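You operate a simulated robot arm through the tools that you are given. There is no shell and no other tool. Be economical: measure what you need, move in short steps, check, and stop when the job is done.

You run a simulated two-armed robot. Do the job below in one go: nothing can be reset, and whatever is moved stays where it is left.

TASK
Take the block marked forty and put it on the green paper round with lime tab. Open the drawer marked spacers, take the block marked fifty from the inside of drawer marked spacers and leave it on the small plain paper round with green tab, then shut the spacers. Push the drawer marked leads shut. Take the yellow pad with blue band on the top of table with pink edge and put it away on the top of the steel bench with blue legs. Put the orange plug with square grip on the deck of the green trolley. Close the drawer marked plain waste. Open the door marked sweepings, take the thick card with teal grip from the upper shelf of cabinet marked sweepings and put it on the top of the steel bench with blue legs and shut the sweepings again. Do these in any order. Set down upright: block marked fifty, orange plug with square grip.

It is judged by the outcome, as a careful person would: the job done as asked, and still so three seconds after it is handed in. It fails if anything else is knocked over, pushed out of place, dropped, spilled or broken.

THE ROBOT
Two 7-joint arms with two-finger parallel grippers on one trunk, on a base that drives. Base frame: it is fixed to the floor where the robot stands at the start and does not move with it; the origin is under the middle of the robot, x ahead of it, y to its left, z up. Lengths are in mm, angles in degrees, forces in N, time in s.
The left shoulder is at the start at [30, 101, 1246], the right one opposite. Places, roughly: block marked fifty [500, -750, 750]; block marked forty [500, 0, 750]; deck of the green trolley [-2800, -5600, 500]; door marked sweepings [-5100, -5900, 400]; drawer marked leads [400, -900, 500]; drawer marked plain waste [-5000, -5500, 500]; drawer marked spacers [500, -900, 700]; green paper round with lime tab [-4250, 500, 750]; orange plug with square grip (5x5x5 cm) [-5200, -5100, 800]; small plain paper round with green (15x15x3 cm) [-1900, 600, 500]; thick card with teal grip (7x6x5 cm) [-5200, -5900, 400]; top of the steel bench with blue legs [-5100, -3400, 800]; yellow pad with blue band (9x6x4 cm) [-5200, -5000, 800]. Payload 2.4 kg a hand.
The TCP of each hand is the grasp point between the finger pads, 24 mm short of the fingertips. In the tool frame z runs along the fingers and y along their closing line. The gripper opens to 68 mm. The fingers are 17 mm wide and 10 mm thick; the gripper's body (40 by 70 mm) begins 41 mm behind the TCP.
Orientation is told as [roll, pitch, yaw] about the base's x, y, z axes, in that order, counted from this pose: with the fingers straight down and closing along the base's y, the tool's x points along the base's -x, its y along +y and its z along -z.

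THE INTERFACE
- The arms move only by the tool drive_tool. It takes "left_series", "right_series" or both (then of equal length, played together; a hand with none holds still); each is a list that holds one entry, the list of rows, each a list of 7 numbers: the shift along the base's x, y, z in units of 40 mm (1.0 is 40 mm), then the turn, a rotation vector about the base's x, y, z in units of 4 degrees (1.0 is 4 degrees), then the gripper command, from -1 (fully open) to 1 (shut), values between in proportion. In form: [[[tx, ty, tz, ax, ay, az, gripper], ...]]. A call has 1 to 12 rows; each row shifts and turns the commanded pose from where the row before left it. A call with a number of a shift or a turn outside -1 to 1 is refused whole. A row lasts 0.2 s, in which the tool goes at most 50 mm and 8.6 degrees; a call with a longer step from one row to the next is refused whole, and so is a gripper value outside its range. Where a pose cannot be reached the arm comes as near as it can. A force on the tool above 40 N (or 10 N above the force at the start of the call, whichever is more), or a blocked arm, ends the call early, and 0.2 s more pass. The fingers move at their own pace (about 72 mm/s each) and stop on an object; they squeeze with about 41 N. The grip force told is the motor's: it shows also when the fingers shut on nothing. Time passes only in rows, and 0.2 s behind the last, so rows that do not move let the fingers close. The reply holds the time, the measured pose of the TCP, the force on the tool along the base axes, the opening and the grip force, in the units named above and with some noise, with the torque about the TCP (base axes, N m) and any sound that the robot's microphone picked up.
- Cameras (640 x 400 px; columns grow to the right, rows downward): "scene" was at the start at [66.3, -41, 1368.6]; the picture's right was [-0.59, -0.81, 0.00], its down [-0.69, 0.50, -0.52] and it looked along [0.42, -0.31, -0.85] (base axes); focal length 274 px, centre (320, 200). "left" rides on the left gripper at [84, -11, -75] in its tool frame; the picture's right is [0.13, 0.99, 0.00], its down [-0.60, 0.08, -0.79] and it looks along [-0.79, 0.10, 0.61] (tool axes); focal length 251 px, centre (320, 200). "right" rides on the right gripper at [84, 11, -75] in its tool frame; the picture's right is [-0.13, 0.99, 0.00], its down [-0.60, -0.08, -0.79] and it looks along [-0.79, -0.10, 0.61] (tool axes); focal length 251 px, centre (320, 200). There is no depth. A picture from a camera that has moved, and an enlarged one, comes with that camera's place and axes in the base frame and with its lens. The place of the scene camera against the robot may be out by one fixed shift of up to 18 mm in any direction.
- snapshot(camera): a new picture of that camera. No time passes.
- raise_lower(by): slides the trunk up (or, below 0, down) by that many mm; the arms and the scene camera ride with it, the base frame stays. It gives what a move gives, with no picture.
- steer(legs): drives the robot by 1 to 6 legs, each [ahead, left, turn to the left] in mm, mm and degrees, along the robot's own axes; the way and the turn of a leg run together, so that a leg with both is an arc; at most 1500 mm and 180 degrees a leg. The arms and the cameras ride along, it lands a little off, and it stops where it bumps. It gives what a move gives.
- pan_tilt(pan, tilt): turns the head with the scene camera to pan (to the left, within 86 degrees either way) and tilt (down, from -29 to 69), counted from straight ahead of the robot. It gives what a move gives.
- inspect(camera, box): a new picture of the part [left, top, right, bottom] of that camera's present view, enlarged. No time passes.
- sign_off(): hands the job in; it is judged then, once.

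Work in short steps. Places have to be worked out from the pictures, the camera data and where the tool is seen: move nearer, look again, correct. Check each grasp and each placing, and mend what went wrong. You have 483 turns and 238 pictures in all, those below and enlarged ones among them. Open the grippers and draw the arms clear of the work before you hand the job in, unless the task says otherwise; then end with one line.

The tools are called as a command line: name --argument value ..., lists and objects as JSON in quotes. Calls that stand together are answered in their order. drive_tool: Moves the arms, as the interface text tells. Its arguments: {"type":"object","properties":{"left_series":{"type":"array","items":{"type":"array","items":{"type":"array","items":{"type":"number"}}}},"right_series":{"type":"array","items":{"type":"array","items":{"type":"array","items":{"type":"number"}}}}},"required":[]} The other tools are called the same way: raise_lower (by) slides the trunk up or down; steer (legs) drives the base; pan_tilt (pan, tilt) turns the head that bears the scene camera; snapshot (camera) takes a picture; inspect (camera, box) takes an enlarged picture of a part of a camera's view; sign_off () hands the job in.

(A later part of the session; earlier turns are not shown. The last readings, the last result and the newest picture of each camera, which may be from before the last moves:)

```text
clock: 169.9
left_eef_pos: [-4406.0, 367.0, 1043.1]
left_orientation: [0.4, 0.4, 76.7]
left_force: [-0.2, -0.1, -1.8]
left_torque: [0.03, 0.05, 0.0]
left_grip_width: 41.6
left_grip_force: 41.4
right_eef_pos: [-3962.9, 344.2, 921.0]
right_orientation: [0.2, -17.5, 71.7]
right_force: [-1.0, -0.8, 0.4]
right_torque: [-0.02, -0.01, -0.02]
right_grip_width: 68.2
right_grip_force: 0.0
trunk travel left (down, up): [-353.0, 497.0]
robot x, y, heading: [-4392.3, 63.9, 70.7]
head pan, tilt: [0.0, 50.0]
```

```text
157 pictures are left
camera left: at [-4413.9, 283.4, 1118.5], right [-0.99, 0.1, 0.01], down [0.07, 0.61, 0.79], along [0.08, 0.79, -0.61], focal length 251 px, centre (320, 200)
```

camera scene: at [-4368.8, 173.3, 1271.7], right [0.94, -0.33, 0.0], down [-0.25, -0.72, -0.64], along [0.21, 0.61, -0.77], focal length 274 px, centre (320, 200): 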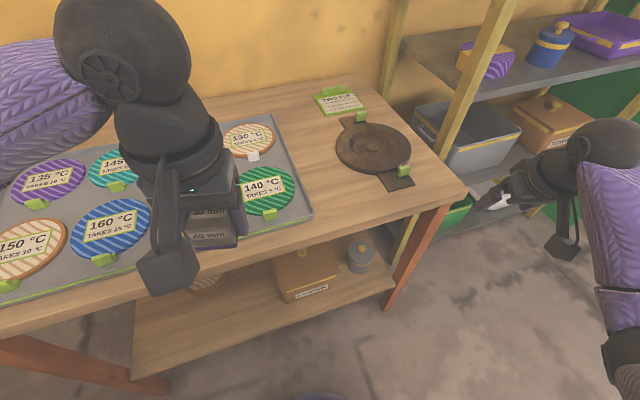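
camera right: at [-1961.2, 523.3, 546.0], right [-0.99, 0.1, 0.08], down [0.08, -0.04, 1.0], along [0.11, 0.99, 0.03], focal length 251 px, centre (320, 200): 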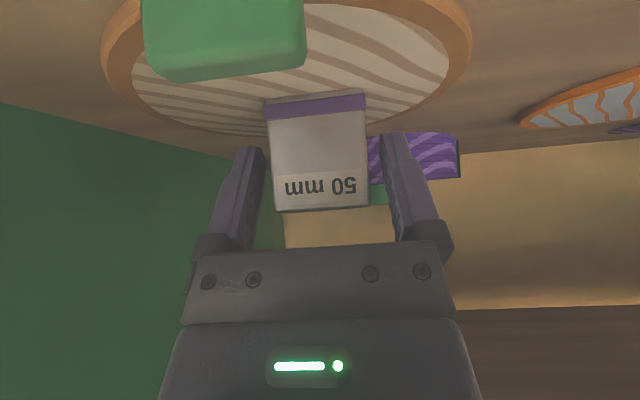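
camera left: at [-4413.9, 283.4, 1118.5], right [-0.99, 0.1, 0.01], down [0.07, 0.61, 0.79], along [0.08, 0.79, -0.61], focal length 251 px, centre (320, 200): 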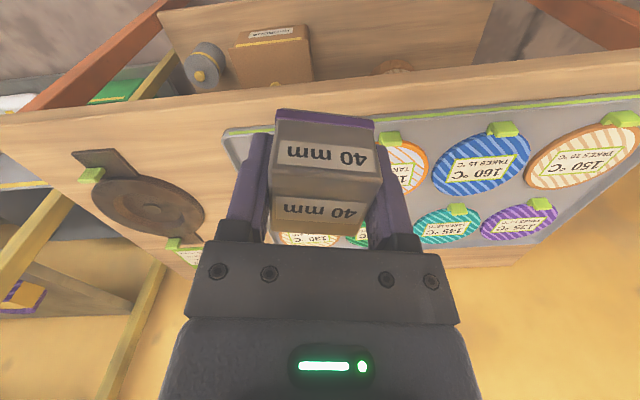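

Target round reads [-4348, 583]. I raise the right hand 100 mm first to keep it above the table corner.

drive_tool --right_series '[[[0, 0, 0.6, 0, 0, 0, -1], [0, 0, 0.7, 0, 0, 0, -1], [0, 0, 0.7, 0, 0, 0, -1], [0, 0, 0.7, 0, 0, 0, -1]]]'

raise_lower --by -100

snapshot --camera "right"

```text
clock: 170.9
left_eef_pos: [-4405.4, 366.5, 1042.9]
left_orientation: [0.4, 0.2, 76.7]
left_force: [0.4, -1.1, -1.7]
left_torque: [0.03, -0.01, -0.03]
left_grip_width: 41.7
left_grip_force: 41.4
right_eef_pos: [-3963.4, 344.0, 1032.4]
right_orientation: [0.3, -17.5, 71.8]
right_force: [-0.2, 0.5, -0.8]
right_torque: [-0.02, -0.02, -0.01]
right_grip_width: 68.0
right_grip_force: 0.1
trunk travel left (down, up): [-353.0, 497.0]
robot x, y, heading: [-4395.9, 64.5, 70.4]
head pan, tilt: [0.0, 50.0]
```

```text
clock: 172.2
left_eef_pos: [-4405.4, 366.7, 943.5]
left_orientation: [0.4, 0.2, 76.6]
left_force: [0.4, -0.6, -0.8]
left_torque: [0.0, 0.0, 0.0]
left_grip_width: 41.6
left_grip_force: 41.1
right_eef_pos: [-3962.6, 344.0, 929.1]
right_orientation: [0.2, -17.6, 71.9]
right_force: [1.0, 0.2, 0.7]
right_torque: [0.0, 0.03, 0.02]
right_grip_width: 68.2
right_grip_force: 0.0
trunk travel left (down, up): [-253.0, 597.0]
robot x, y, heading: [-4392.6, 66.8, 70.8]
head pan, tilt: [0.0, 50.0]
```

```text
156 pictures are left
camera right: at [-4005.9, 250.0, 975.2], right [-0.9, 0.43, 0.04], down [0.18, 0.29, 0.94], along [0.39, 0.86, -0.34], focal length 251 px, centre (320, 200)
```

right: 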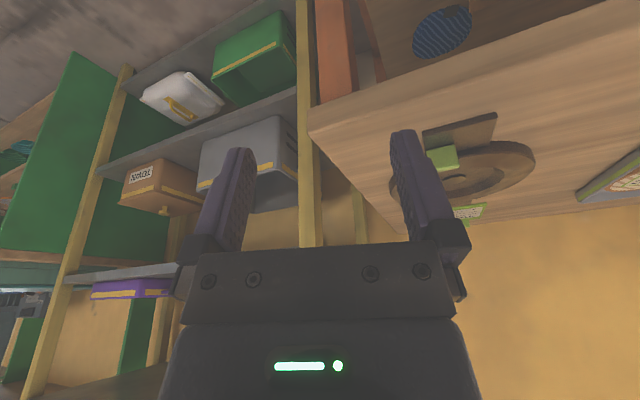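

I drive ahead 80 mm (the right hand stays short of the rack post) and then extend the left arm.

steer --legs '[[75, 12, 0]]'

drive_tool --left_series '[[[0.2, 0.8, -0.2, 0, 0, 0, 1], [0.2, 0.8, -0.2, 0, 0, 0, 1], [0.2, 0.8, -0.2, 0, 0, 0, 1], [0.2, 0.7, -0.2, 0, 0, 0, 1]]]'

snapshot --camera "left"

snapshot --camera "scene"

```text
clock: 173.3
left_eef_pos: [-4392.1, 439.4, 943.6]
left_orientation: [0.5, 0.3, 76.9]
left_force: [-0.5, -0.7, -2.6]
left_torque: [0.02, -0.01, 0.0]
left_grip_width: 41.8
left_grip_force: 41.3
right_eef_pos: [-3949.3, 418.9, 929.9]
right_orientation: [0.2, -17.5, 71.9]
right_force: [-1.0, 0.0, -0.1]
right_torque: [-0.01, 0.0, 0.02]
right_grip_width: 68.2
right_grip_force: 0.1
trunk travel left (down, up): [-253.0, 597.0]
robot x, y, heading: [-4383.0, 141.7, 71.0]
head pan, tilt: [0.0, 50.0]
```

```text
clock: 174.3
left_eef_pos: [-4361.1, 564.8, 909.8]
left_orientation: [0.4, 0.3, 76.8]
left_force: [-0.4, -0.2, -1.8]
left_torque: [-0.01, 0.02, 0.03]
left_grip_width: 41.8
left_grip_force: 40.9
right_eef_pos: [-3948.8, 417.6, 928.6]
right_orientation: [0.2, -17.6, 71.9]
right_force: [-0.4, -0.1, 0.0]
right_torque: [-0.01, 0.02, 0.02]
right_grip_width: 67.9
right_grip_force: 0.1
trunk travel left (down, up): [-253.0, 597.0]
robot x, y, heading: [-4380.0, 138.2, 71.0]
head pan, tilt: [0.0, 50.0]
```

```text
155 pictures are left
camera left: at [-4368.2, 481.1, 985.3], right [-0.99, 0.1, 0.01], down [0.07, 0.61, 0.79], along [0.07, 0.79, -0.61], focal length 251 px, centre (320, 200)
```

left: 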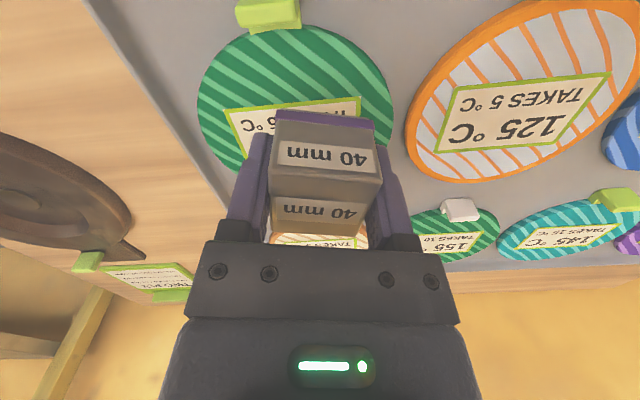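

```text
154 pictures are left
camera scene: at [-4349.3, 266.3, 1170.4], right [0.94, -0.33, 0.0], down [-0.25, -0.72, -0.64], along [0.21, 0.61, -0.77], focal length 274 px, centre (320, 200)
```

scene: 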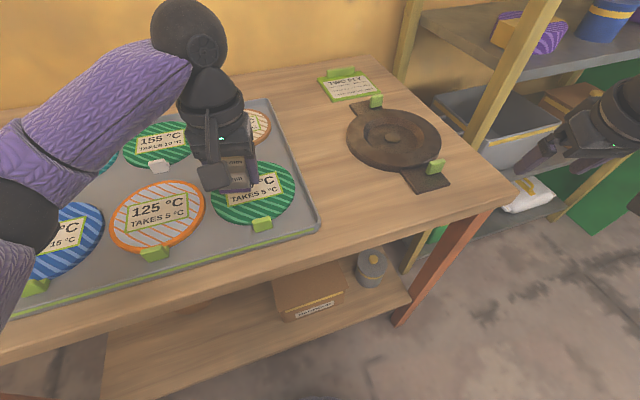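

Round centre ≈ [-4348, 572]. I shift +12/+6 mm and lower to contact.

drive_tool --left_series '[[[0.3, 0.17, -0.5, 0, 0, 0, 1], [0, 0, -0.3, 0, 0, 0, 1], [0, 0, -0.15, 0, 0, 0, 1], [0, 0, -0.12, 0, 0, 0, 1]]]'

```text
clock: 175.3
left_eef_pos: [-4349.8, 571.0, 868.4]
left_orientation: [0.4, 0.2, 76.8]
left_force: [0.8, -0.5, -2.1]
left_torque: [-0.03, -0.01, 0.01]
left_grip_width: 41.7
left_grip_force: 41.5
right_eef_pos: [-3949.0, 417.5, 929.5]
right_orientation: [0.2, -17.5, 71.9]
right_force: [-0.1, -0.3, -0.1]
right_torque: [-0.03, -0.01, -0.02]
right_grip_width: 68.1
right_grip_force: 0.0
trunk travel left (down, up): [-253.0, 597.0]
robot x, y, heading: [-4381.0, 135.8, 71.0]
head pan, tilt: [0.0, 50.0]
```

No contact yet; I continue in small steps.

drive_tool --left_series '[[[0, 0, -0.12, 0, 0, 0, 1], [0, 0, -0.12, 0, 0, 0, 1], [0, 0, -0.1, 0, 0, 0, 1]]]'

snapshot --camera "left"

```text
clock: 176.1
left_eef_pos: [-4349.8, 570.7, 858.2]
left_orientation: [0.2, -0.1, 76.9]
left_force: [0.4, 0.8, 28.3]
left_torque: [-0.23, -0.17, -0.01]
left_grip_width: 41.5
left_grip_force: 40.8
right_eef_pos: [-3949.1, 417.5, 931.2]
right_orientation: [0.2, -17.5, 71.9]
right_force: [-0.9, -0.6, -0.1]
right_torque: [0.0, 0.02, 0.0]
right_grip_width: 67.8
right_grip_force: 0.1
trunk travel left (down, up): [-253.0, 597.0]
robot x, y, heading: [-4381.1, 135.1, 70.8]
head pan, tilt: [0.0, 50.0]
```

```text
153 pictures are left
camera left: at [-4357.8, 486.8, 932.7], right [-0.99, 0.1, 0.0], down [0.06, 0.6, 0.79], along [0.08, 0.79, -0.61], focal length 251 px, centre (320, 200)
```

left: 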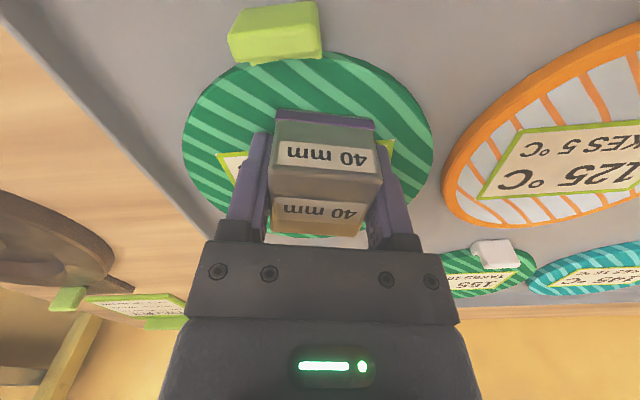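

Contact; the block is well centred on the round. I release and lift.

drive_tool --left_series '[[[0, 0, 0.1, 0, 0, 0, 1], [0, 0, 0, 0, 0, 0, -1], [0, 0, 0, 0, 0, 0, -1], [0, 0, 0, 0, 0, 0, -1], [0, 0, 0.5, 0, 0, 0, -1], [0, 0, 0.8, 0, 0, 0, -1], [0, 0, 0.8, 0, 0, 0, -1]]]'

snapshot --camera "left"

```text
clock: 177.7
left_eef_pos: [-4350.1, 573.1, 941.5]
left_orientation: [0.3, 0.4, 76.9]
left_force: [0.2, 0.6, -0.2]
left_torque: [-0.01, 0.0, 0.0]
left_grip_width: 68.1
left_grip_force: 0.1
right_eef_pos: [-3950.0, 417.8, 930.5]
right_orientation: [0.1, -17.5, 71.9]
right_force: [0.3, -0.5, -0.7]
right_torque: [0.02, 0.01, 0.01]
right_grip_width: 68.3
right_grip_force: 0.1
trunk travel left (down, up): [-253.0, 597.0]
robot x, y, heading: [-4380.8, 136.3, 71.2]
head pan, tilt: [0.0, 50.0]
```

```text
152 pictures are left
camera left: at [-4358.6, 488.1, 1015.8], right [-0.99, 0.1, 0.01], down [0.07, 0.61, 0.79], along [0.07, 0.79, -0.61], focal length 251 px, centre (320, 200)
```

left: 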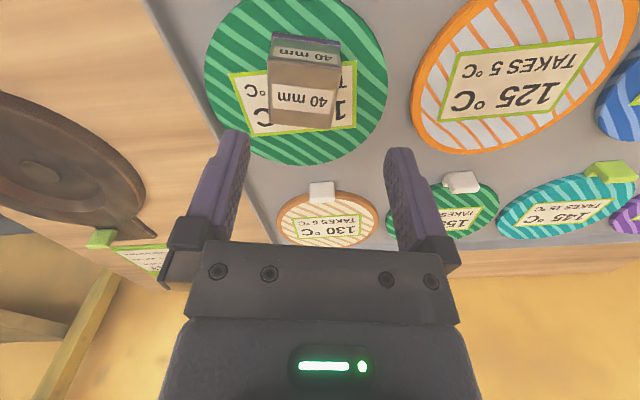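

Forty is on the green round. Now I go back to shut the spacers drawer: back away, turn to heading 0.

steer --legs '[[-350, 0, 0]]'

drive_tool --left_series '[[[-0.25, -0.8, 0.3, 0, 0, 0, -1], [-0.25, -0.8, 0.3, 0, 0, 0, -1], [-0.25, -0.8, 0.3, 0, 0, 0, -1], [-0.2, -0.6, 0, 0, 0, 0, -1]]]'

steer --legs '[[0, 0, -71]]'

pan_tilt --pan -20 --tilt 25

snapshot --camera "scene"

```text
clock: 179.9
left_eef_pos: [-4467.0, 243.2, 940.5]
left_orientation: [0.3, 0.3, 77.6]
left_force: [-0.3, 1.0, -0.4]
left_torque: [-0.01, -0.04, -0.05]
left_grip_width: 68.0
left_grip_force: 0.1
right_eef_pos: [-4064.9, 95.3, 930.7]
right_orientation: [0.2, -17.5, 72.5]
right_force: [0.0, 0.0, -0.2]
right_torque: [0.02, 0.02, 0.02]
right_grip_width: 68.0
right_grip_force: 0.1
trunk travel left (down, up): [-253.0, 597.0]
robot x, y, heading: [-4494.4, -190.4, 71.4]
head pan, tilt: [0.0, 50.0]
```

```text
clock: 180.9
left_eef_pos: [-4507.2, 124.6, 975.7]
left_orientation: [0.5, 0.3, 77.5]
left_force: [-0.3, -0.5, 0.1]
left_torque: [0.02, 0.0, -0.01]
left_grip_width: 68.2
left_grip_force: 0.1
right_eef_pos: [-4064.9, 94.8, 929.6]
right_orientation: [0.2, -17.6, 72.6]
right_force: [0.8, -0.7, 0.0]
right_torque: [-0.01, 0.02, 0.0]
right_grip_width: 68.0
right_grip_force: 0.1
trunk travel left (down, up): [-253.0, 597.0]
robot x, y, heading: [-4491.1, -189.0, 71.3]
head pan, tilt: [0.0, 50.0]
```

```text
clock: 184.3
left_eef_pos: [-4204.3, -62.5, 976.3]
left_orientation: [0.4, 0.3, 9.1]
left_force: [0.2, -0.3, 0.5]
left_torque: [-0.03, -0.02, 0.01]
left_grip_width: 67.9
left_grip_force: 0.1
right_eef_pos: [-4070.7, -483.3, 928.6]
right_orientation: [0.1, -17.5, 4.0]
right_force: [-0.3, 0.2, -0.8]
right_torque: [-0.01, -0.01, 0.0]
right_grip_width: 68.0
right_grip_force: 0.1
trunk travel left (down, up): [-253.0, 597.0]
robot x, y, heading: [-4493.1, -191.9, 3.2]
head pan, tilt: [0.0, 50.0]
```

```text
clock: 185.2
left_eef_pos: [-4205.1, -61.7, 975.5]
left_orientation: [0.3, 0.3, 9.0]
left_force: [-0.4, -0.8, 0.4]
left_torque: [-0.01, 0.03, -0.03]
left_grip_width: 68.0
left_grip_force: 0.0
right_eef_pos: [-4070.7, -484.2, 929.9]
right_orientation: [0.3, -17.6, 4.1]
right_force: [-0.5, -0.9, -0.4]
right_torque: [0.02, -0.03, -0.01]
right_grip_width: 68.2
right_grip_force: 0.0
trunk travel left (down, up): [-253.0, 597.0]
robot x, y, heading: [-4494.4, -192.8, 2.8]
head pan, tilt: [-20.0, 25.0]
```

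```text
151 pictures are left
camera scene: at [-4358.8, -214.5, 1207.9], right [-0.29, -0.96, 0.0], down [-0.41, 0.12, -0.91], along [0.87, -0.26, -0.42], focal length 274 px, centre (320, 200)
```

scene: 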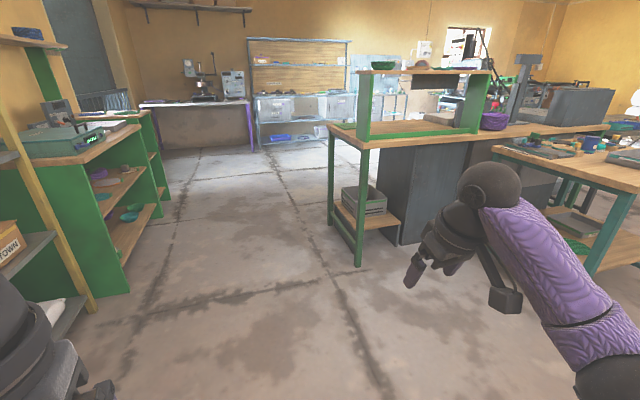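

The way along y≈-150 is clear. I drive back to the drawer cabinet.

steer --legs '[[0, 0, -2.8], [1400, 0, 0], [1400, 0, 0], [950, 0, 0], [0, -390, 0]]'

snapshot --camera "scene"

```text
clock: 205.7
left_eef_pos: [-473.5, -637.1, 976.0]
left_orientation: [0.3, 0.3, 2.8]
left_force: [0.7, 0.6, -0.6]
left_torque: [-0.02, -0.02, -0.01]
left_grip_width: 67.9
left_grip_force: 0.0
right_eef_pos: [-386.9, -1070.5, 930.2]
right_orientation: [0.2, -17.6, -2.4]
right_force: [0.3, 0.0, 0.0]
right_torque: [-0.02, -0.02, -0.02]
right_grip_width: 68.1
right_grip_force: 0.0
trunk travel left (down, up): [-253.0, 597.0]
robot x, y, heading: [-775.7, -729.3, -3.3]
head pan, tilt: [-20.0, 25.0]
```

```text
150 pictures are left
camera scene: at [-644.0, -772.5, 1208.0], right [-0.4, -0.92, 0.0], down [-0.39, 0.17, -0.91], along [0.83, -0.36, -0.42], focal length 274 px, centre (320, 200)
```

scene: 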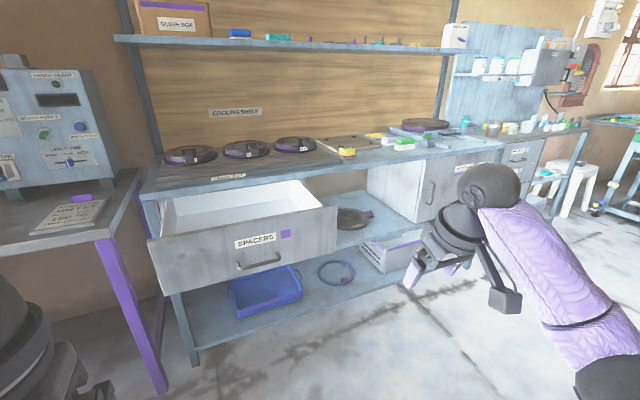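

I correct heading, strafe left to line up, make a fist with the right hand pointing further forward, and raise the left hand.

steer --legs '[[0, 182, 3.3]]'

drive_tool --left_series '[[[0, 0, 0.5, 0, 0, 0, -1], [0, 0, 0.5, 0, 0, 0, -1], [0, 0, 0.5, 0, 0, 0, -1], [0, 0, 0.5, 0, 0, 0, -1], [0, 0, 0, 0, 0, 0, -1], [0, 0, 0, 0, 0, 0, -1], [0, 0, 0, 0, 0, 0, -1], [0, 0, 0, 0, 0, 0, -1], [0, 0, 0, 0, 0, 0, -1], [0, 0, 0, 0, 0, 0, -1]]]' --right_series '[[[0.3, 0, 0, 0, -1, 0, 1], [0.3, 0, 0, 0, -1, 0, 1], [0.3, 0, 0, 0, -1, 0, 1], [0.3, 0, 0, 0, -1, 0, 1], [0.3, 0, 0, 0, -1, 0, 1], [0.3, 0, 0, 0, -1, 0, 1], [0.3, 0, 0, 0, -1, 0, 1], [0.3, 0, 0, 0, -1, 0, 1], [0.3, 0, 0, 0, -1, 0, 1], [0.3, 0, 0, 0, -1, 0, 1]]]'

raise_lower --by -225

snapshot --camera "scene"

```text
clock: 207.2
left_eef_pos: [-474.4, -438.1, 976.7]
left_orientation: [0.4, 0.3, 6.0]
left_force: [-0.2, -0.4, -0.4]
left_torque: [0.0, 0.0, -0.04]
left_grip_width: 67.9
left_grip_force: 0.1
right_eef_pos: [-362.1, -866.3, 929.7]
right_orientation: [0.1, -17.5, 1.0]
right_force: [-0.1, 0.5, 1.0]
right_torque: [-0.01, -0.01, 0.01]
right_grip_width: 68.2
right_grip_force: 0.1
trunk travel left (down, up): [-253.0, 597.0]
robot x, y, heading: [-766.3, -552.9, -0.0]
head pan, tilt: [-20.0, 25.0]
```

```text
clock: 209.4
left_eef_pos: [-475.9, -438.5, 1055.9]
left_orientation: [0.4, 0.4, 6.1]
left_force: [-0.2, -0.3, 1.1]
left_torque: [0.0, 0.0, 0.02]
left_grip_width: 68.0
left_grip_force: 0.1
right_eef_pos: [-241.6, -865.6, 930.9]
right_orientation: [-1.1, -57.6, 1.8]
right_force: [0.2, 0.3, -0.5]
right_torque: [-0.04, 0.0, 0.0]
right_grip_width: 0.1
right_grip_force: 23.6
trunk travel left (down, up): [-253.0, 597.0]
robot x, y, heading: [-767.4, -547.1, -0.2]
head pan, tilt: [-20.0, 25.0]
```

```text
clock: 211.8
left_eef_pos: [-473.6, -438.0, 831.3]
left_orientation: [0.4, 0.3, 6.1]
left_force: [-0.4, 0.4, 1.0]
left_torque: [0.02, -0.01, 0.01]
left_grip_width: 68.2
left_grip_force: 0.1
right_eef_pos: [-242.7, -865.0, 704.6]
right_orientation: [-1.0, -57.6, 1.9]
right_force: [-0.9, 1.2, -0.3]
right_torque: [-0.05, 0.02, 0.04]
right_grip_width: 0.0
right_grip_force: 24.0
trunk travel left (down, up): [-28.0, 822.0]
robot x, y, heading: [-768.8, -548.9, 0.1]
head pan, tilt: [-20.0, 25.0]
```

```text
149 pictures are left
camera scene: at [-567.4, -582.6, 976.1], right [-0.34, -0.94, 0.0], down [-0.4, 0.14, -0.91], along [0.85, -0.31, -0.42], focal length 274 px, centre (320, 200)
```

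scene: 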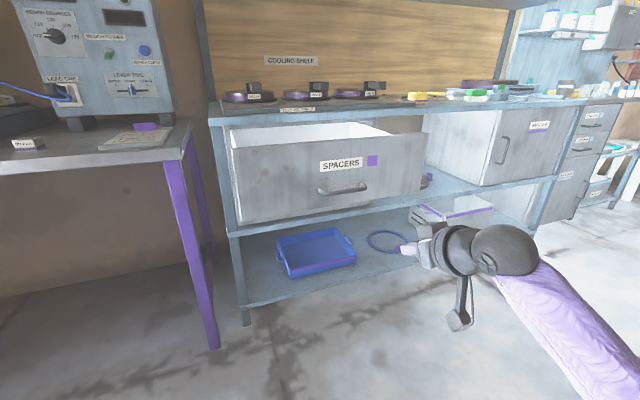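

Everything lined up at handle height. I drive ahead 480 mm, pushing the drawer, then finish with the arm.

steer --legs '[[230, 0, 0], [250, 0, 0]]'

snapshot --camera "scene"

```text
clock: 215.0
left_eef_pos: [5.3, -433.9, 831.5]
left_orientation: [0.5, 0.3, 6.6]
left_force: [0.2, -0.8, 0.8]
left_torque: [0.02, 0.0, -0.01]
left_grip_width: 67.9
left_grip_force: 0.0
right_eef_pos: [240.6, -860.2, 705.0]
right_orientation: [-1.0, -57.5, 2.4]
right_force: [1.3, 1.1, 1.0]
right_torque: [0.05, 0.0, 0.02]
right_grip_width: 0.1
right_grip_force: 23.6
trunk travel left (down, up): [-28.0, 822.0]
robot x, y, heading: [-287.2, -549.1, 0.5]
head pan, tilt: [-20.0, 25.0]
```

```text
148 pictures are left
camera scene: at [-86.4, -579.0, 976.1], right [-0.33, -0.94, 0.0], down [-0.4, 0.14, -0.91], along [0.85, -0.3, -0.42], focal length 274 px, centre (320, 200)
```

scene: 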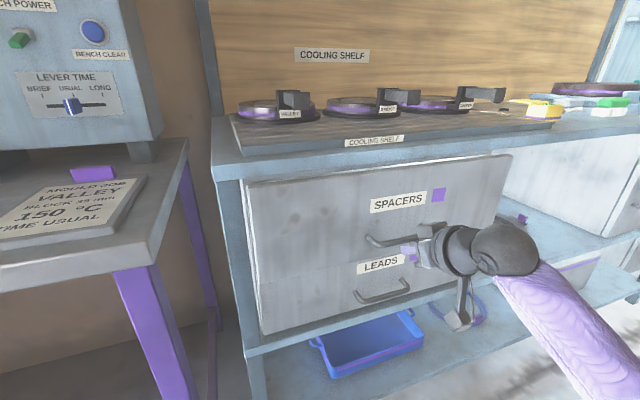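

The drawer is nearly home; I push on with the arm till it resists.

drive_tool --right_series '[[[0.4, 0, 0, 0, 0, 0, 1], [0.4, 0, 0, 0, 0, 0, 1], [0.4, 0, 0, 0, 0, 0, 1], [0.4, 0, 0, 0, 0, 0, 1], [0.3, 0, 0, 0, 0, 0, 1]]]'

snapshot --camera "scene"

```text
clock: 215.7
left_eef_pos: [5.7, -434.4, 831.1]
left_orientation: [0.4, 0.3, 6.3]
left_force: [0.0, 0.0, -0.3]
left_torque: [0.03, -0.02, 0.02]
left_grip_width: 68.0
left_grip_force: 0.0
right_eef_pos: [280.2, -861.9, 700.7]
right_orientation: [-1.0, -56.7, 2.0]
right_force: [-0.5, -0.5, 0.0]
right_torque: [-0.01, -0.03, 0.01]
right_grip_width: 0.2
right_grip_force: 23.5
trunk travel left (down, up): [-28.0, 822.0]
robot x, y, heading: [-288.0, -547.7, 0.4]
head pan, tilt: [-20.0, 25.0]
stopped in row 3 (right hand): the force on the tool passed its limit at 74 N (the readings are from after the stop); the commanded pose is now the measured one
```

```text
147 pictures are left
camera scene: at [-86.5, -579.4, 975.9], right [-0.34, -0.94, 0.0], down [-0.4, 0.14, -0.91], along [0.85, -0.3, -0.42], focal length 274 px, centre (320, 200)
```

scene: 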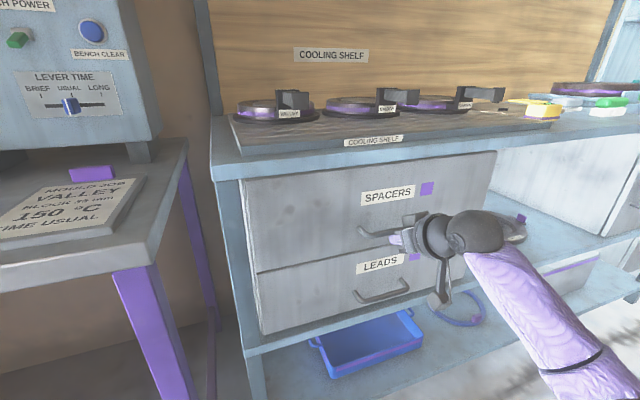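

Spacers is shut and flush. I back off, raise the trunk, and head for the other end of the room, looking as I go.

steer --legs '[[-700, 0, 0], [0, 0, -90]]'

raise_lower --by 300

pan_tilt --pan 0 --tilt 22

snapshot --camera "scene"

```text
clock: 223.2
left_eef_pos: [-851.8, -840.6, 831.6]
left_orientation: [0.4, 0.3, -81.7]
left_force: [0.2, -0.3, 0.2]
left_torque: [-0.01, -0.01, 0.0]
left_grip_width: 68.0
left_grip_force: 0.0
right_eef_pos: [-1270.1, -1128.9, 701.2]
right_orientation: [-0.9, -56.8, -86.1]
right_force: [0.0, -0.4, -0.5]
right_torque: [-0.02, -0.01, -0.01]
right_grip_width: 0.0
right_grip_force: 23.8
trunk travel left (down, up): [-28.0, 822.0]
robot x, y, heading: [-975.2, -549.7, -88.0]
head pan, tilt: [-20.0, 25.0]
```

```text
clock: 226.2
left_eef_pos: [-852.1, -841.5, 1129.8]
left_orientation: [0.4, 0.4, -81.8]
left_force: [-0.5, 0.4, 0.0]
left_torque: [0.02, -0.01, -0.02]
left_grip_width: 68.0
left_grip_force: 0.0
right_eef_pos: [-1271.7, -1128.2, 1000.6]
right_orientation: [-1.0, -56.7, -85.9]
right_force: [-0.1, 0.0, -0.3]
right_torque: [-0.02, 0.0, -0.02]
right_grip_width: 0.0
right_grip_force: 23.5
trunk travel left (down, up): [-328.0, 522.0]
robot x, y, heading: [-975.0, -548.3, -87.9]
head pan, tilt: [-20.0, 25.0]
```

```text
clock: 227.1
left_eef_pos: [-851.9, -840.3, 1132.2]
left_orientation: [0.5, 0.3, -81.7]
left_force: [-0.1, 0.0, -0.2]
left_torque: [0.01, -0.03, 0.02]
left_grip_width: 68.0
left_grip_force: 0.1
right_eef_pos: [-1272.3, -1129.0, 1002.0]
right_orientation: [-1.0, -56.7, -86.0]
right_force: [0.2, 0.8, -0.4]
right_torque: [-0.02, 0.0, 0.05]
right_grip_width: 0.0
right_grip_force: 23.4
trunk travel left (down, up): [-328.0, 522.0]
robot x, y, heading: [-977.1, -553.1, -87.8]
head pan, tilt: [0.0, 22.0]
```

```text
146 pictures are left
camera scene: at [-984.0, -686.3, 1288.8], right [-1.0, -0.04, 0.0], down [-0.01, 0.37, -0.93], along [0.03, -0.93, -0.38], focal length 274 px, centre (320, 200)
```

scene: 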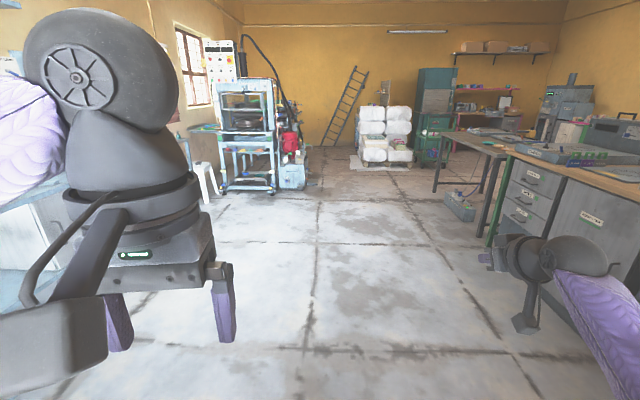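

The corridor ahead is clear. I drive 2.9 m ahead and look toward the far right corner.

steer --legs '[[0, 0, -3], [1450, 0, 0], [1450, 0, 0]]'

pan_tilt --pan -45 --tilt 22

snapshot --camera "scene"

```text
clock: 241.2
left_eef_pos: [-888.1, -3682.9, 1131.0]
left_orientation: [0.4, 0.4, -84.8]
left_force: [0.1, -0.7, -0.1]
left_torque: [0.0, -0.03, 0.05]
left_grip_width: 67.8
left_grip_force: 0.0
right_eef_pos: [-1321.3, -3949.4, 1001.6]
right_orientation: [-1.0, -56.7, -88.8]
right_force: [0.3, 0.2, -0.1]
right_torque: [-0.03, -0.04, 0.0]
right_grip_width: 0.0
right_grip_force: 23.9
trunk travel left (down, up): [-328.0, 522.0]
robot x, y, heading: [-998.7, -3385.0, -90.8]
head pan, tilt: [0.0, 22.0]
```

```text
clock: 242.3
left_eef_pos: [-887.7, -3684.2, 1131.1]
left_orientation: [0.4, 0.3, -84.8]
left_force: [-0.4, -0.4, -0.3]
left_torque: [-0.03, -0.02, 0.01]
left_grip_width: 68.2
left_grip_force: 0.1
right_eef_pos: [-1321.3, -3951.4, 1001.4]
right_orientation: [-1.0, -56.8, -88.8]
right_force: [0.2, -0.9, -0.4]
right_torque: [0.01, -0.04, -0.03]
right_grip_width: 0.0
right_grip_force: 23.7
trunk travel left (down, up): [-328.0, 522.0]
robot x, y, heading: [-995.0, -3390.5, -90.9]
head pan, tilt: [-45.0, 22.0]
```

```text
145 pictures are left
camera scene: at [-1076.8, -3495.8, 1288.8], right [-0.7, 0.71, 0.0], down [0.27, 0.26, -0.93], along [-0.66, -0.65, -0.37], focal length 274 px, centre (320, 200)
```

scene: 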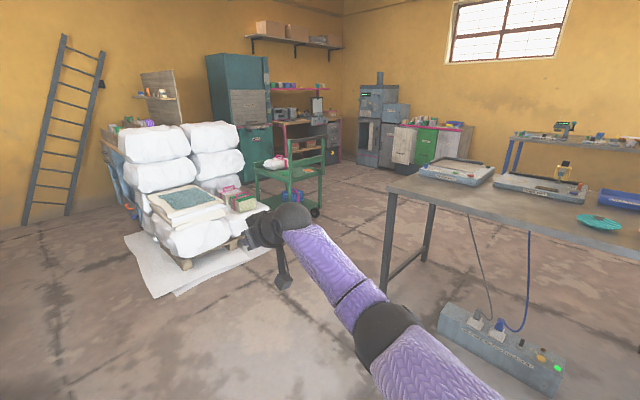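

I can see the green trolley, pink-edged table, the bins and the blue-legged bench. I go on to y≈-4750, turn right and drive between table and pallet.

steer --legs '[[1350, 0, 0.9], [0, 0, -90]]'

pan_tilt --pan 0 --tilt 25

snapshot --camera "scene"

```text
clock: 252.8
left_eef_pos: [-1286.4, -4862.9, 1130.9]
left_orientation: [0.4, 0.3, -171.0]
left_force: [-0.1, -0.1, 0.3]
left_torque: [0.0, 0.04, 0.03]
left_grip_width: 68.1
left_grip_force: 0.2
right_eef_pos: [-1581.6, -4449.1, 1000.6]
right_orientation: [-0.9, -56.8, -175.2]
right_force: [0.0, 0.3, 0.4]
right_torque: [-0.02, 0.0, 0.01]
right_grip_width: 0.0
right_grip_force: 23.3
trunk travel left (down, up): [-328.0, 522.0]
robot x, y, heading: [-999.4, -4731.4, -177.5]
head pan, tilt: [-45.0, 22.0]
```

```text
clock: 253.9
left_eef_pos: [-1286.3, -4862.7, 1130.8]
left_orientation: [0.4, 0.3, -171.0]
left_force: [-0.3, 0.4, 0.3]
left_torque: [0.01, -0.02, 0.0]
left_grip_width: 68.1
left_grip_force: 0.0
right_eef_pos: [-1581.6, -4448.9, 1001.4]
right_orientation: [-0.9, -56.7, -175.3]
right_force: [0.3, 0.3, 0.1]
right_torque: [-0.01, -0.02, 0.01]
right_grip_width: 0.0
right_grip_force: 23.8
trunk travel left (down, up): [-328.0, 522.0]
robot x, y, heading: [-996.8, -4735.0, -177.2]
head pan, tilt: [0.0, 25.0]
```

```text
144 pictures are left
camera scene: at [-1146.5, -4742.9, 1283.9], right [-0.05, 1.0, 0.0], down [0.42, 0.02, -0.91], along [-0.9, -0.05, -0.42], focal length 274 px, centre (320, 200)
```

scene: 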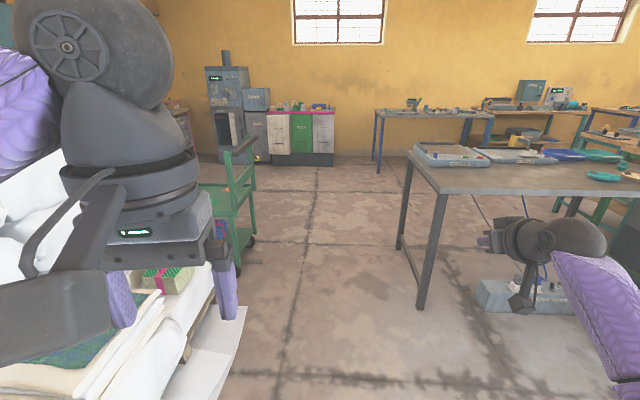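

The aisle is clear. I straighten up and drive 2.4 m ahead.

steer --legs '[[0, 0, -2], [1300, 0, 0], [1100, 0, 0]]'

pan_tilt --pan 15 --tilt 25

snapshot --camera "scene"

```text
clock: 265.9
left_eef_pos: [-3642.7, -4908.9, 1131.5]
left_orientation: [0.3, 0.3, -172.7]
left_force: [-1.4, -1.0, -0.6]
left_torque: [0.0, -0.02, -0.04]
left_grip_width: 67.9
left_grip_force: 0.2
right_eef_pos: [-3926.3, -4487.0, 1001.7]
right_orientation: [-1.0, -56.7, -176.8]
right_force: [0.2, -0.3, 0.7]
right_torque: [-0.04, 0.01, 0.02]
right_grip_width: 0.0
right_grip_force: 23.5
trunk travel left (down, up): [-328.0, 522.0]
robot x, y, heading: [-3351.8, -4790.7, -178.6]
head pan, tilt: [0.0, 25.0]
```

```text
clock: 266.6
left_eef_pos: [-3643.6, -4910.0, 1131.2]
left_orientation: [0.4, 0.3, -172.5]
left_force: [0.0, -0.2, 0.7]
left_torque: [0.0, -0.05, 0.01]
left_grip_width: 67.9
left_grip_force: 0.1
right_eef_pos: [-3927.1, -4487.6, 1001.3]
right_orientation: [-1.0, -56.7, -176.7]
right_force: [0.5, -0.5, 0.5]
right_torque: [-0.02, 0.0, -0.01]
right_grip_width: 0.0
right_grip_force: 23.8
trunk travel left (down, up): [-328.0, 522.0]
robot x, y, heading: [-3353.9, -4791.2, -178.4]
head pan, tilt: [15.0, 25.0]
```

```text
143 pictures are left
camera scene: at [-3496.3, -4817.4, 1283.9], right [-0.28, 0.96, 0.0], down [0.41, 0.12, -0.91], along [-0.87, -0.26, -0.42], focal length 274 px, centre (320, 200)
```

scene: 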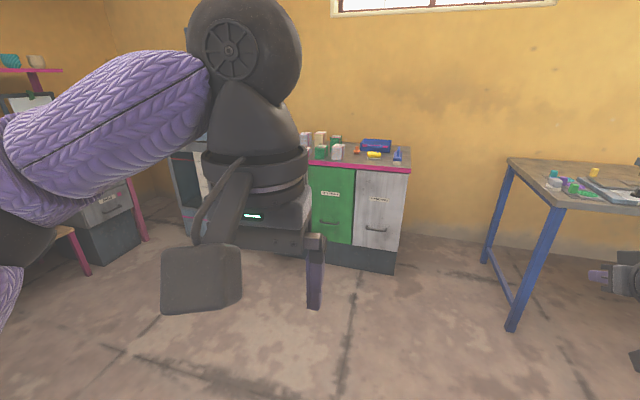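

inspect --camera "scene" --box '[295, 120, 425, 220]'

pan_tilt --pan 45 --tilt 20

snapshot --camera "scene"

```text
4.00 times, centred on (360, 170) of scene
camera zoom: at [-3496.3, -4817.4, 1283.9], right [-0.28, 0.96, 0.0], down [0.41, 0.12, -0.91], along [-0.87, -0.26, -0.42], focal length 1094 px, centre (160, 320)
```

zoom: 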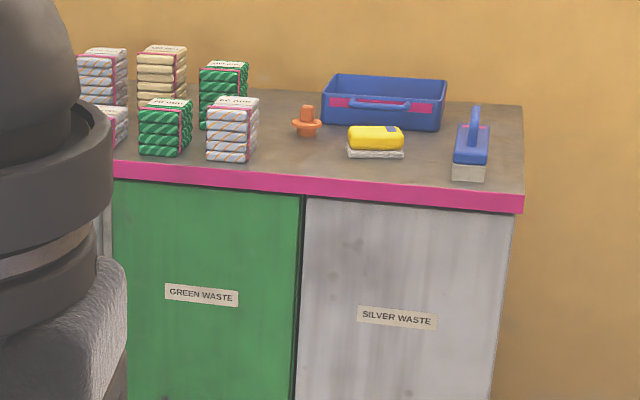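

```text
clock: 267.6
left_eef_pos: [-3642.3, -4910.3, 1131.3]
left_orientation: [0.5, 0.3, -172.6]
left_force: [0.3, -0.2, 0.6]
left_torque: [0.01, 0.03, 0.01]
left_grip_width: 68.0
left_grip_force: 0.1
right_eef_pos: [-3926.0, -4487.4, 1000.8]
right_orientation: [-1.0, -56.6, -176.8]
right_force: [0.2, -0.5, 0.6]
right_torque: [-0.02, -0.01, -0.01]
right_grip_width: 0.1
right_grip_force: 23.6
trunk travel left (down, up): [-328.0, 522.0]
robot x, y, heading: [-3352.4, -4793.2, -178.6]
head pan, tilt: [45.0, 20.0]
```

```text
141 pictures are left
camera scene: at [-3472.1, -4858.8, 1292.0], right [-0.72, 0.69, 0.0], down [0.24, 0.25, -0.94], along [-0.65, -0.68, -0.34], focal length 274 px, centre (320, 200)
```

scene: 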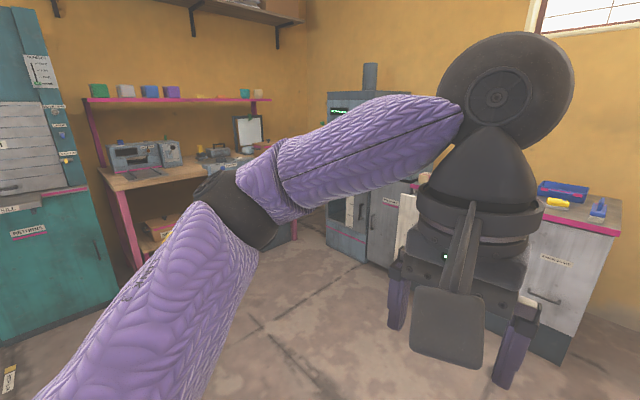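

Pad ≈ [-5164, -4970], plug ≈ [-5204, -5085] on the pink-edged cabinet top (z≈820, front x≈-4936). The plain waste drawer and sweepings door must be further left; I move left and nearer to see them, with the left hand lowered out of view.

drive_tool --left_series '[[[0, 0, -0.8, 0, 0, 0, -1], [0, 0, -0.8, 0, 0, 0, -1], [0, 0, -0.8, 0, 0, 0, -1], [0, 0, -0.8, 0, 0, 0, -1], [0, 0, -0.8, 0, 0, 0, -1]]]'

steer --legs '[[500, 0, -1.5], [0, 600, 0]]'

pan_tilt --pan 5 --tilt 28

snapshot --camera "scene"

```text
clock: 268.8
left_eef_pos: [-3639.4, -4910.7, 968.9]
left_orientation: [0.3, 0.4, -172.6]
left_force: [-1.1, -0.7, -0.1]
left_torque: [0.03, 0.01, 0.01]
left_grip_width: 67.8
left_grip_force: 0.1
right_eef_pos: [-3927.4, -4485.6, 1000.8]
right_orientation: [-1.0, -56.7, -176.8]
right_force: [0.3, 0.3, 0.6]
right_torque: [0.01, 0.0, -0.03]
right_grip_width: 0.0
right_grip_force: 24.1
trunk travel left (down, up): [-328.0, 522.0]
robot x, y, heading: [-3351.0, -4789.9, -178.7]
head pan, tilt: [45.0, 20.0]
```

```text
clock: 274.7
left_eef_pos: [-4142.6, -5500.0, 970.6]
left_orientation: [0.4, 0.4, -174.4]
left_force: [-0.4, -0.9, 0.8]
left_torque: [0.03, -0.02, 0.01]
left_grip_width: 68.1
left_grip_force: 0.1
right_eef_pos: [-4415.7, -5065.8, 1001.4]
right_orientation: [-1.0, -56.7, -178.6]
right_force: [0.1, 0.1, -0.9]
right_torque: [-0.02, 0.0, -0.03]
right_grip_width: 0.0
right_grip_force: 23.3
trunk travel left (down, up): [-328.0, 522.0]
robot x, y, heading: [-3850.5, -5389.1, 179.6]
head pan, tilt: [45.0, 20.0]
```

```text
clock: 275.7
left_eef_pos: [-4141.7, -5498.7, 970.0]
left_orientation: [0.5, 0.3, -174.5]
left_force: [-0.2, 0.1, 0.6]
left_torque: [0.03, 0.02, -0.04]
left_grip_width: 68.0
left_grip_force: 0.0
right_eef_pos: [-4415.1, -5066.2, 1000.5]
right_orientation: [-1.1, -56.7, -178.8]
right_force: [0.9, 0.1, -0.1]
right_torque: [0.01, 0.03, 0.01]
right_grip_width: 0.1
right_grip_force: 23.4
trunk travel left (down, up): [-328.0, 522.0]
robot x, y, heading: [-3850.2, -5386.6, 179.7]
head pan, tilt: [5.0, 28.0]
```

```text
140 pictures are left
camera scene: at [-3996.8, -5395.2, 1279.1], right [-0.08, 1.0, 0.0], down [0.47, 0.04, -0.88], along [-0.88, -0.07, -0.47], focal length 274 px, centre (320, 200)
```

scene: 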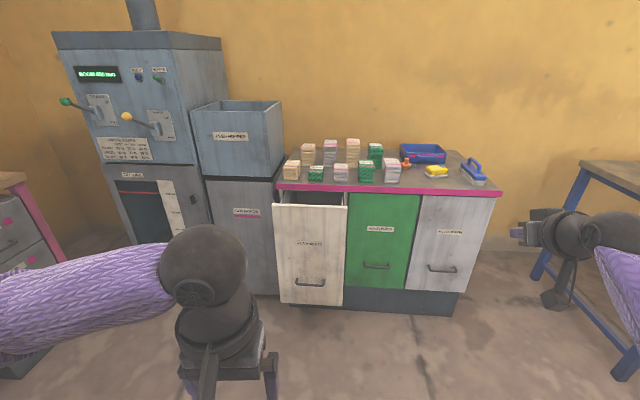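

inspect --camera "scene" --box '[190, 170, 360, 320]'

inspect --camera "scene" --box '[370, 130, 510, 220]'

```text
2.67 times, centred on (275, 245) of scene
camera zoom: at [-3996.8, -5395.2, 1279.1], right [-0.08, 1.0, 0.0], down [0.47, 0.04, -0.88], along [-0.88, -0.07, -0.47], focal length 730 px, centre (440, 80)
```

zoom: 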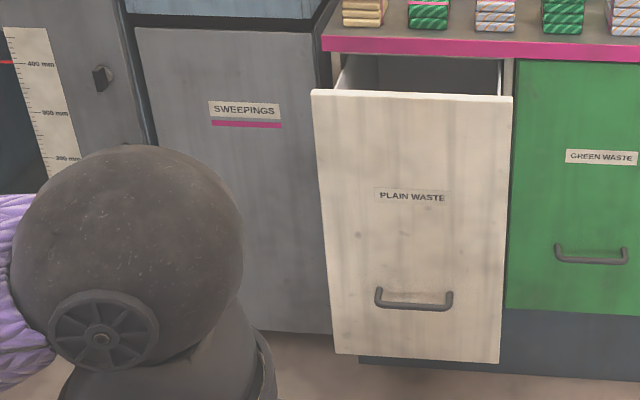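

```text
4.44 times, centred on (440, 175) of scene
camera zoom: at [-3996.8, -5395.2, 1279.1], right [-0.08, 1.0, 0.0], down [0.47, 0.04, -0.88], along [-0.88, -0.07, -0.47], focal length 1216 px, centre (-213, 311)
```

zoom: 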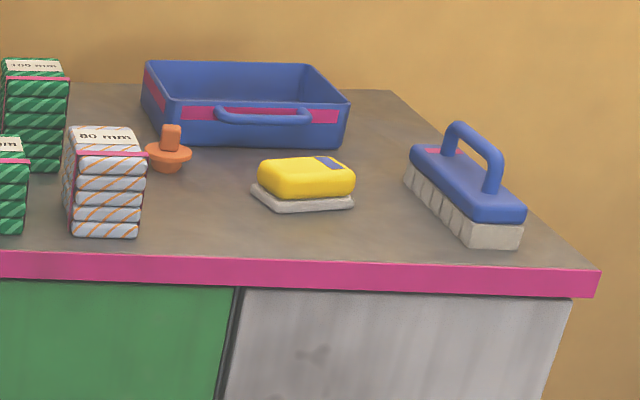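

Plain waste stands open by ~80 mm. I'll strafe left so the right fist faces it (y≈-5510), lower the trunk, and check.

steer --legs '[[0, 440, 0]]'

raise_lower --by -320

pan_tilt --pan 0 --tilt 20

snapshot --camera "scene"

snapshot --camera "right"

```text
clock: 278.4
left_eef_pos: [-4146.0, -5935.5, 970.9]
left_orientation: [0.4, 0.3, -174.5]
left_force: [-0.1, -0.4, -0.5]
left_torque: [0.02, -0.01, 0.03]
left_grip_width: 67.8
left_grip_force: 0.0
right_eef_pos: [-4417.0, -5501.2, 1001.2]
right_orientation: [-1.0, -56.8, -178.7]
right_force: [-0.5, -1.2, -0.1]
right_torque: [-0.01, -0.02, -0.03]
right_grip_width: 0.2
right_grip_force: 23.9
trunk travel left (down, up): [-328.0, 522.0]
robot x, y, heading: [-3856.0, -5822.8, 179.4]
head pan, tilt: [5.0, 28.0]
```

```text
clock: 281.6
left_eef_pos: [-4147.1, -5935.8, 649.5]
left_orientation: [0.5, 1.0, -174.5]
left_force: [0.5, 0.0, 0.6]
left_torque: [0.01, 0.04, -0.01]
left_grip_width: 68.1
left_grip_force: 0.1
right_eef_pos: [-4417.5, -5501.6, 681.3]
right_orientation: [-1.0, -56.7, -178.8]
right_force: [0.9, 0.3, 0.6]
right_torque: [0.01, -0.01, 0.0]
right_grip_width: 0.0
right_grip_force: 24.1
trunk travel left (down, up): [-8.0, 842.0]
robot x, y, heading: [-3852.1, -5822.7, 179.7]
head pan, tilt: [5.0, 28.0]
```

```text
clock: 282.3
left_eef_pos: [-4147.1, -5935.1, 648.6]
left_orientation: [0.5, 1.1, -174.5]
left_force: [0.4, -0.3, 0.9]
left_torque: [0.0, 0.01, 0.0]
left_grip_width: 68.2
left_grip_force: 0.1
right_eef_pos: [-4418.4, -5501.4, 681.2]
right_orientation: [-1.0, -56.8, -178.6]
right_force: [1.0, 0.3, 0.6]
right_torque: [-0.01, -0.01, -0.02]
right_grip_width: 0.0
right_grip_force: 23.6
trunk travel left (down, up): [-8.0, 842.0]
robot x, y, heading: [-3852.0, -5821.9, 179.5]
head pan, tilt: [0.0, 20.0]
```

```text
137 pictures are left
camera scene: at [-4095.3, -5822.7, 963.0], right [0.01, 1.0, 0.0], down [0.34, 0.0, -0.94], along [-0.94, 0.01, -0.34], focal length 274 px, centre (320, 200)
```

scene: 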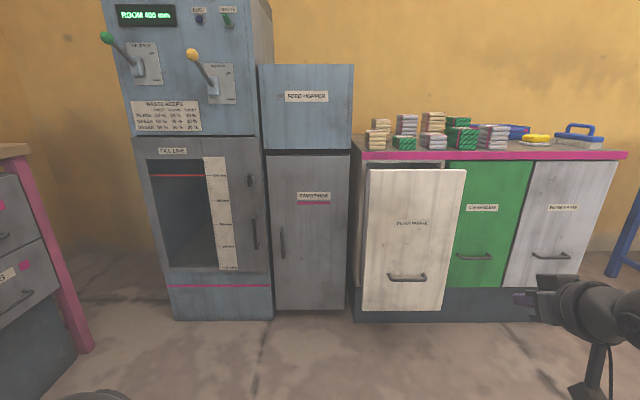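

```text
136 pictures are left
camera right: at [-4310.0, -5511.5, 651.0], right [-0.06, -0.99, 0.1], down [0.33, 0.07, 0.94], along [-0.94, 0.09, 0.32], focal length 251 px, centre (320, 200)
```

right: 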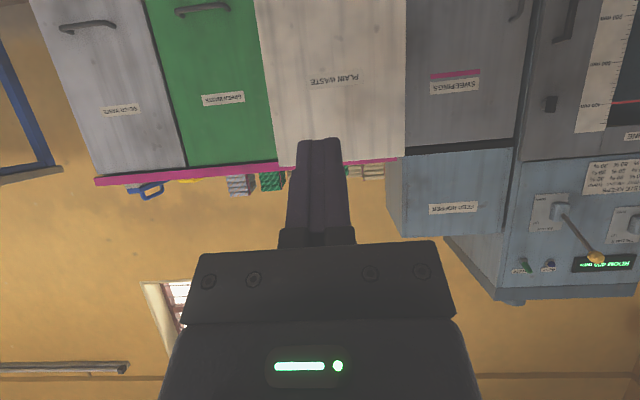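

Clear view: sweepings has a vertical handle on its left, hinged on the right. I drive ahead 390 mm toward the plain waste front.

steer --legs '[[390, 0, 0.3]]'

snapshot --camera "scene"

snapshot --camera "right"

```text
clock: 284.7
left_eef_pos: [-4542.0, -5936.4, 648.5]
left_orientation: [0.5, 1.0, -174.0]
left_force: [0.3, -0.4, -0.1]
left_torque: [-0.01, -0.01, -0.02]
left_grip_width: 68.1
left_grip_force: 0.0
right_eef_pos: [-4817.6, -5505.4, 680.6]
right_orientation: [-1.0, -56.7, -178.2]
right_force: [-0.1, -0.1, -0.1]
right_torque: [-0.02, -0.01, -0.01]
right_grip_width: 0.0
right_grip_force: 23.4
trunk travel left (down, up): [-8.0, 842.0]
robot x, y, heading: [-4246.8, -5821.8, -179.7]
head pan, tilt: [0.0, 20.0]
```

```text
135 pictures are left
camera scene: at [-4491.4, -5823.4, 963.1], right [0.0, 1.0, 0.0], down [0.34, 0.0, -0.94], along [-0.94, 0.0, -0.34], focal length 274 px, centre (320, 200)
```

scene: 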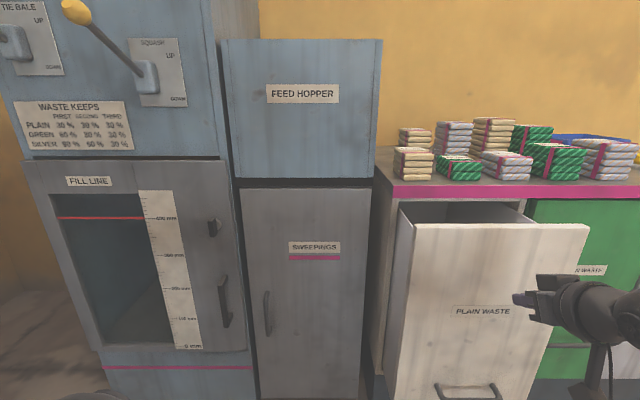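

```text
134 pictures are left
camera right: at [-4709.1, -5514.5, 651.0], right [-0.05, -0.99, 0.1], down [0.33, 0.08, 0.94], along [-0.94, 0.08, 0.32], focal length 251 px, centre (320, 200)
```

right: 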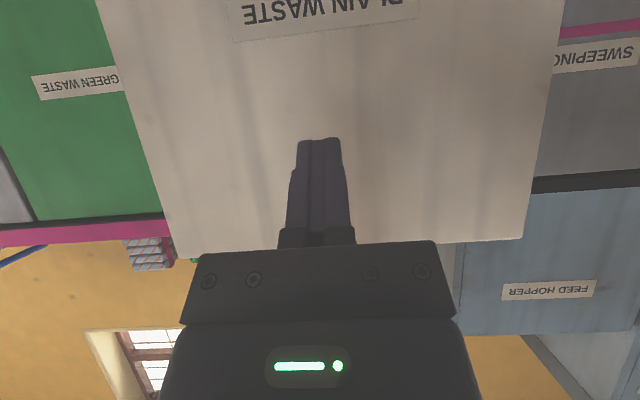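

I push the drawer in by driving 75 mm, then finish with the arm.

steer --legs '[[75, 0, 0]]'

drive_tool --right_series '[[[-0.3, 0, 0, 0, 0, 0, 1], [-0.3, 0, 0, 0, 0, 0, 1], [-0.3, 0, 0, 0, 0, 0, 1], [-0.3, 0, 0, 0, 0, 0, 1]]]'

snapshot --camera "scene"

```text
clock: 285.8
left_eef_pos: [-4615.5, -5936.2, 648.2]
left_orientation: [0.6, 1.0, -174.0]
left_force: [0.7, -0.8, 0.2]
left_torque: [0.01, 0.02, 0.02]
left_grip_width: 67.9
left_grip_force: 0.0
right_eef_pos: [-4889.3, -5504.9, 680.6]
right_orientation: [-1.1, -56.7, -178.2]
right_force: [0.0, -0.2, -0.2]
right_torque: [-0.01, 0.01, -0.02]
right_grip_width: 0.1
right_grip_force: 23.3
trunk travel left (down, up): [-8.0, 842.0]
robot x, y, heading: [-4320.3, -5821.0, -179.9]
head pan, tilt: [0.0, 20.0]
```

```text
clock: 286.8
left_eef_pos: [-4616.6, -5936.6, 648.7]
left_orientation: [0.6, 1.0, -174.1]
left_force: [0.2, -0.7, 0.2]
left_torque: [0.02, 0.01, 0.03]
left_grip_width: 67.9
left_grip_force: 0.0
right_eef_pos: [-4936.4, -5505.3, 682.0]
right_orientation: [-1.0, -56.7, -178.2]
right_force: [0.4, 1.0, 0.9]
right_torque: [-0.03, -0.02, -0.01]
right_grip_width: 0.0
right_grip_force: 23.1
trunk travel left (down, up): [-8.0, 842.0]
robot x, y, heading: [-4321.8, -5824.8, -180.1]
head pan, tilt: [0.0, 20.0]
```

```text
133 pictures are left
camera scene: at [-4564.3, -5823.3, 963.0], right [0.0, 1.0, 0.0], down [0.34, 0.0, -0.94], along [-0.94, 0.0, -0.34], focal length 274 px, centre (320, 200)
```

scene: 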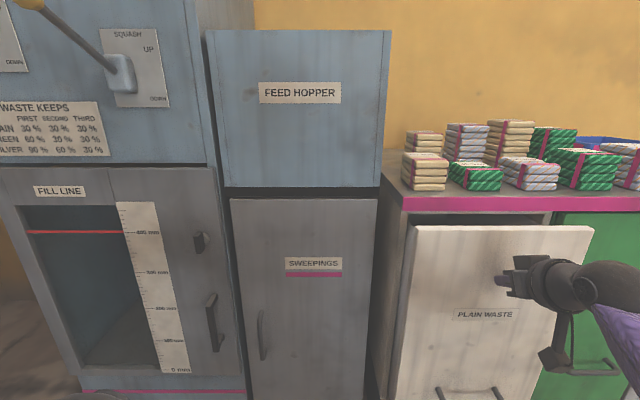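

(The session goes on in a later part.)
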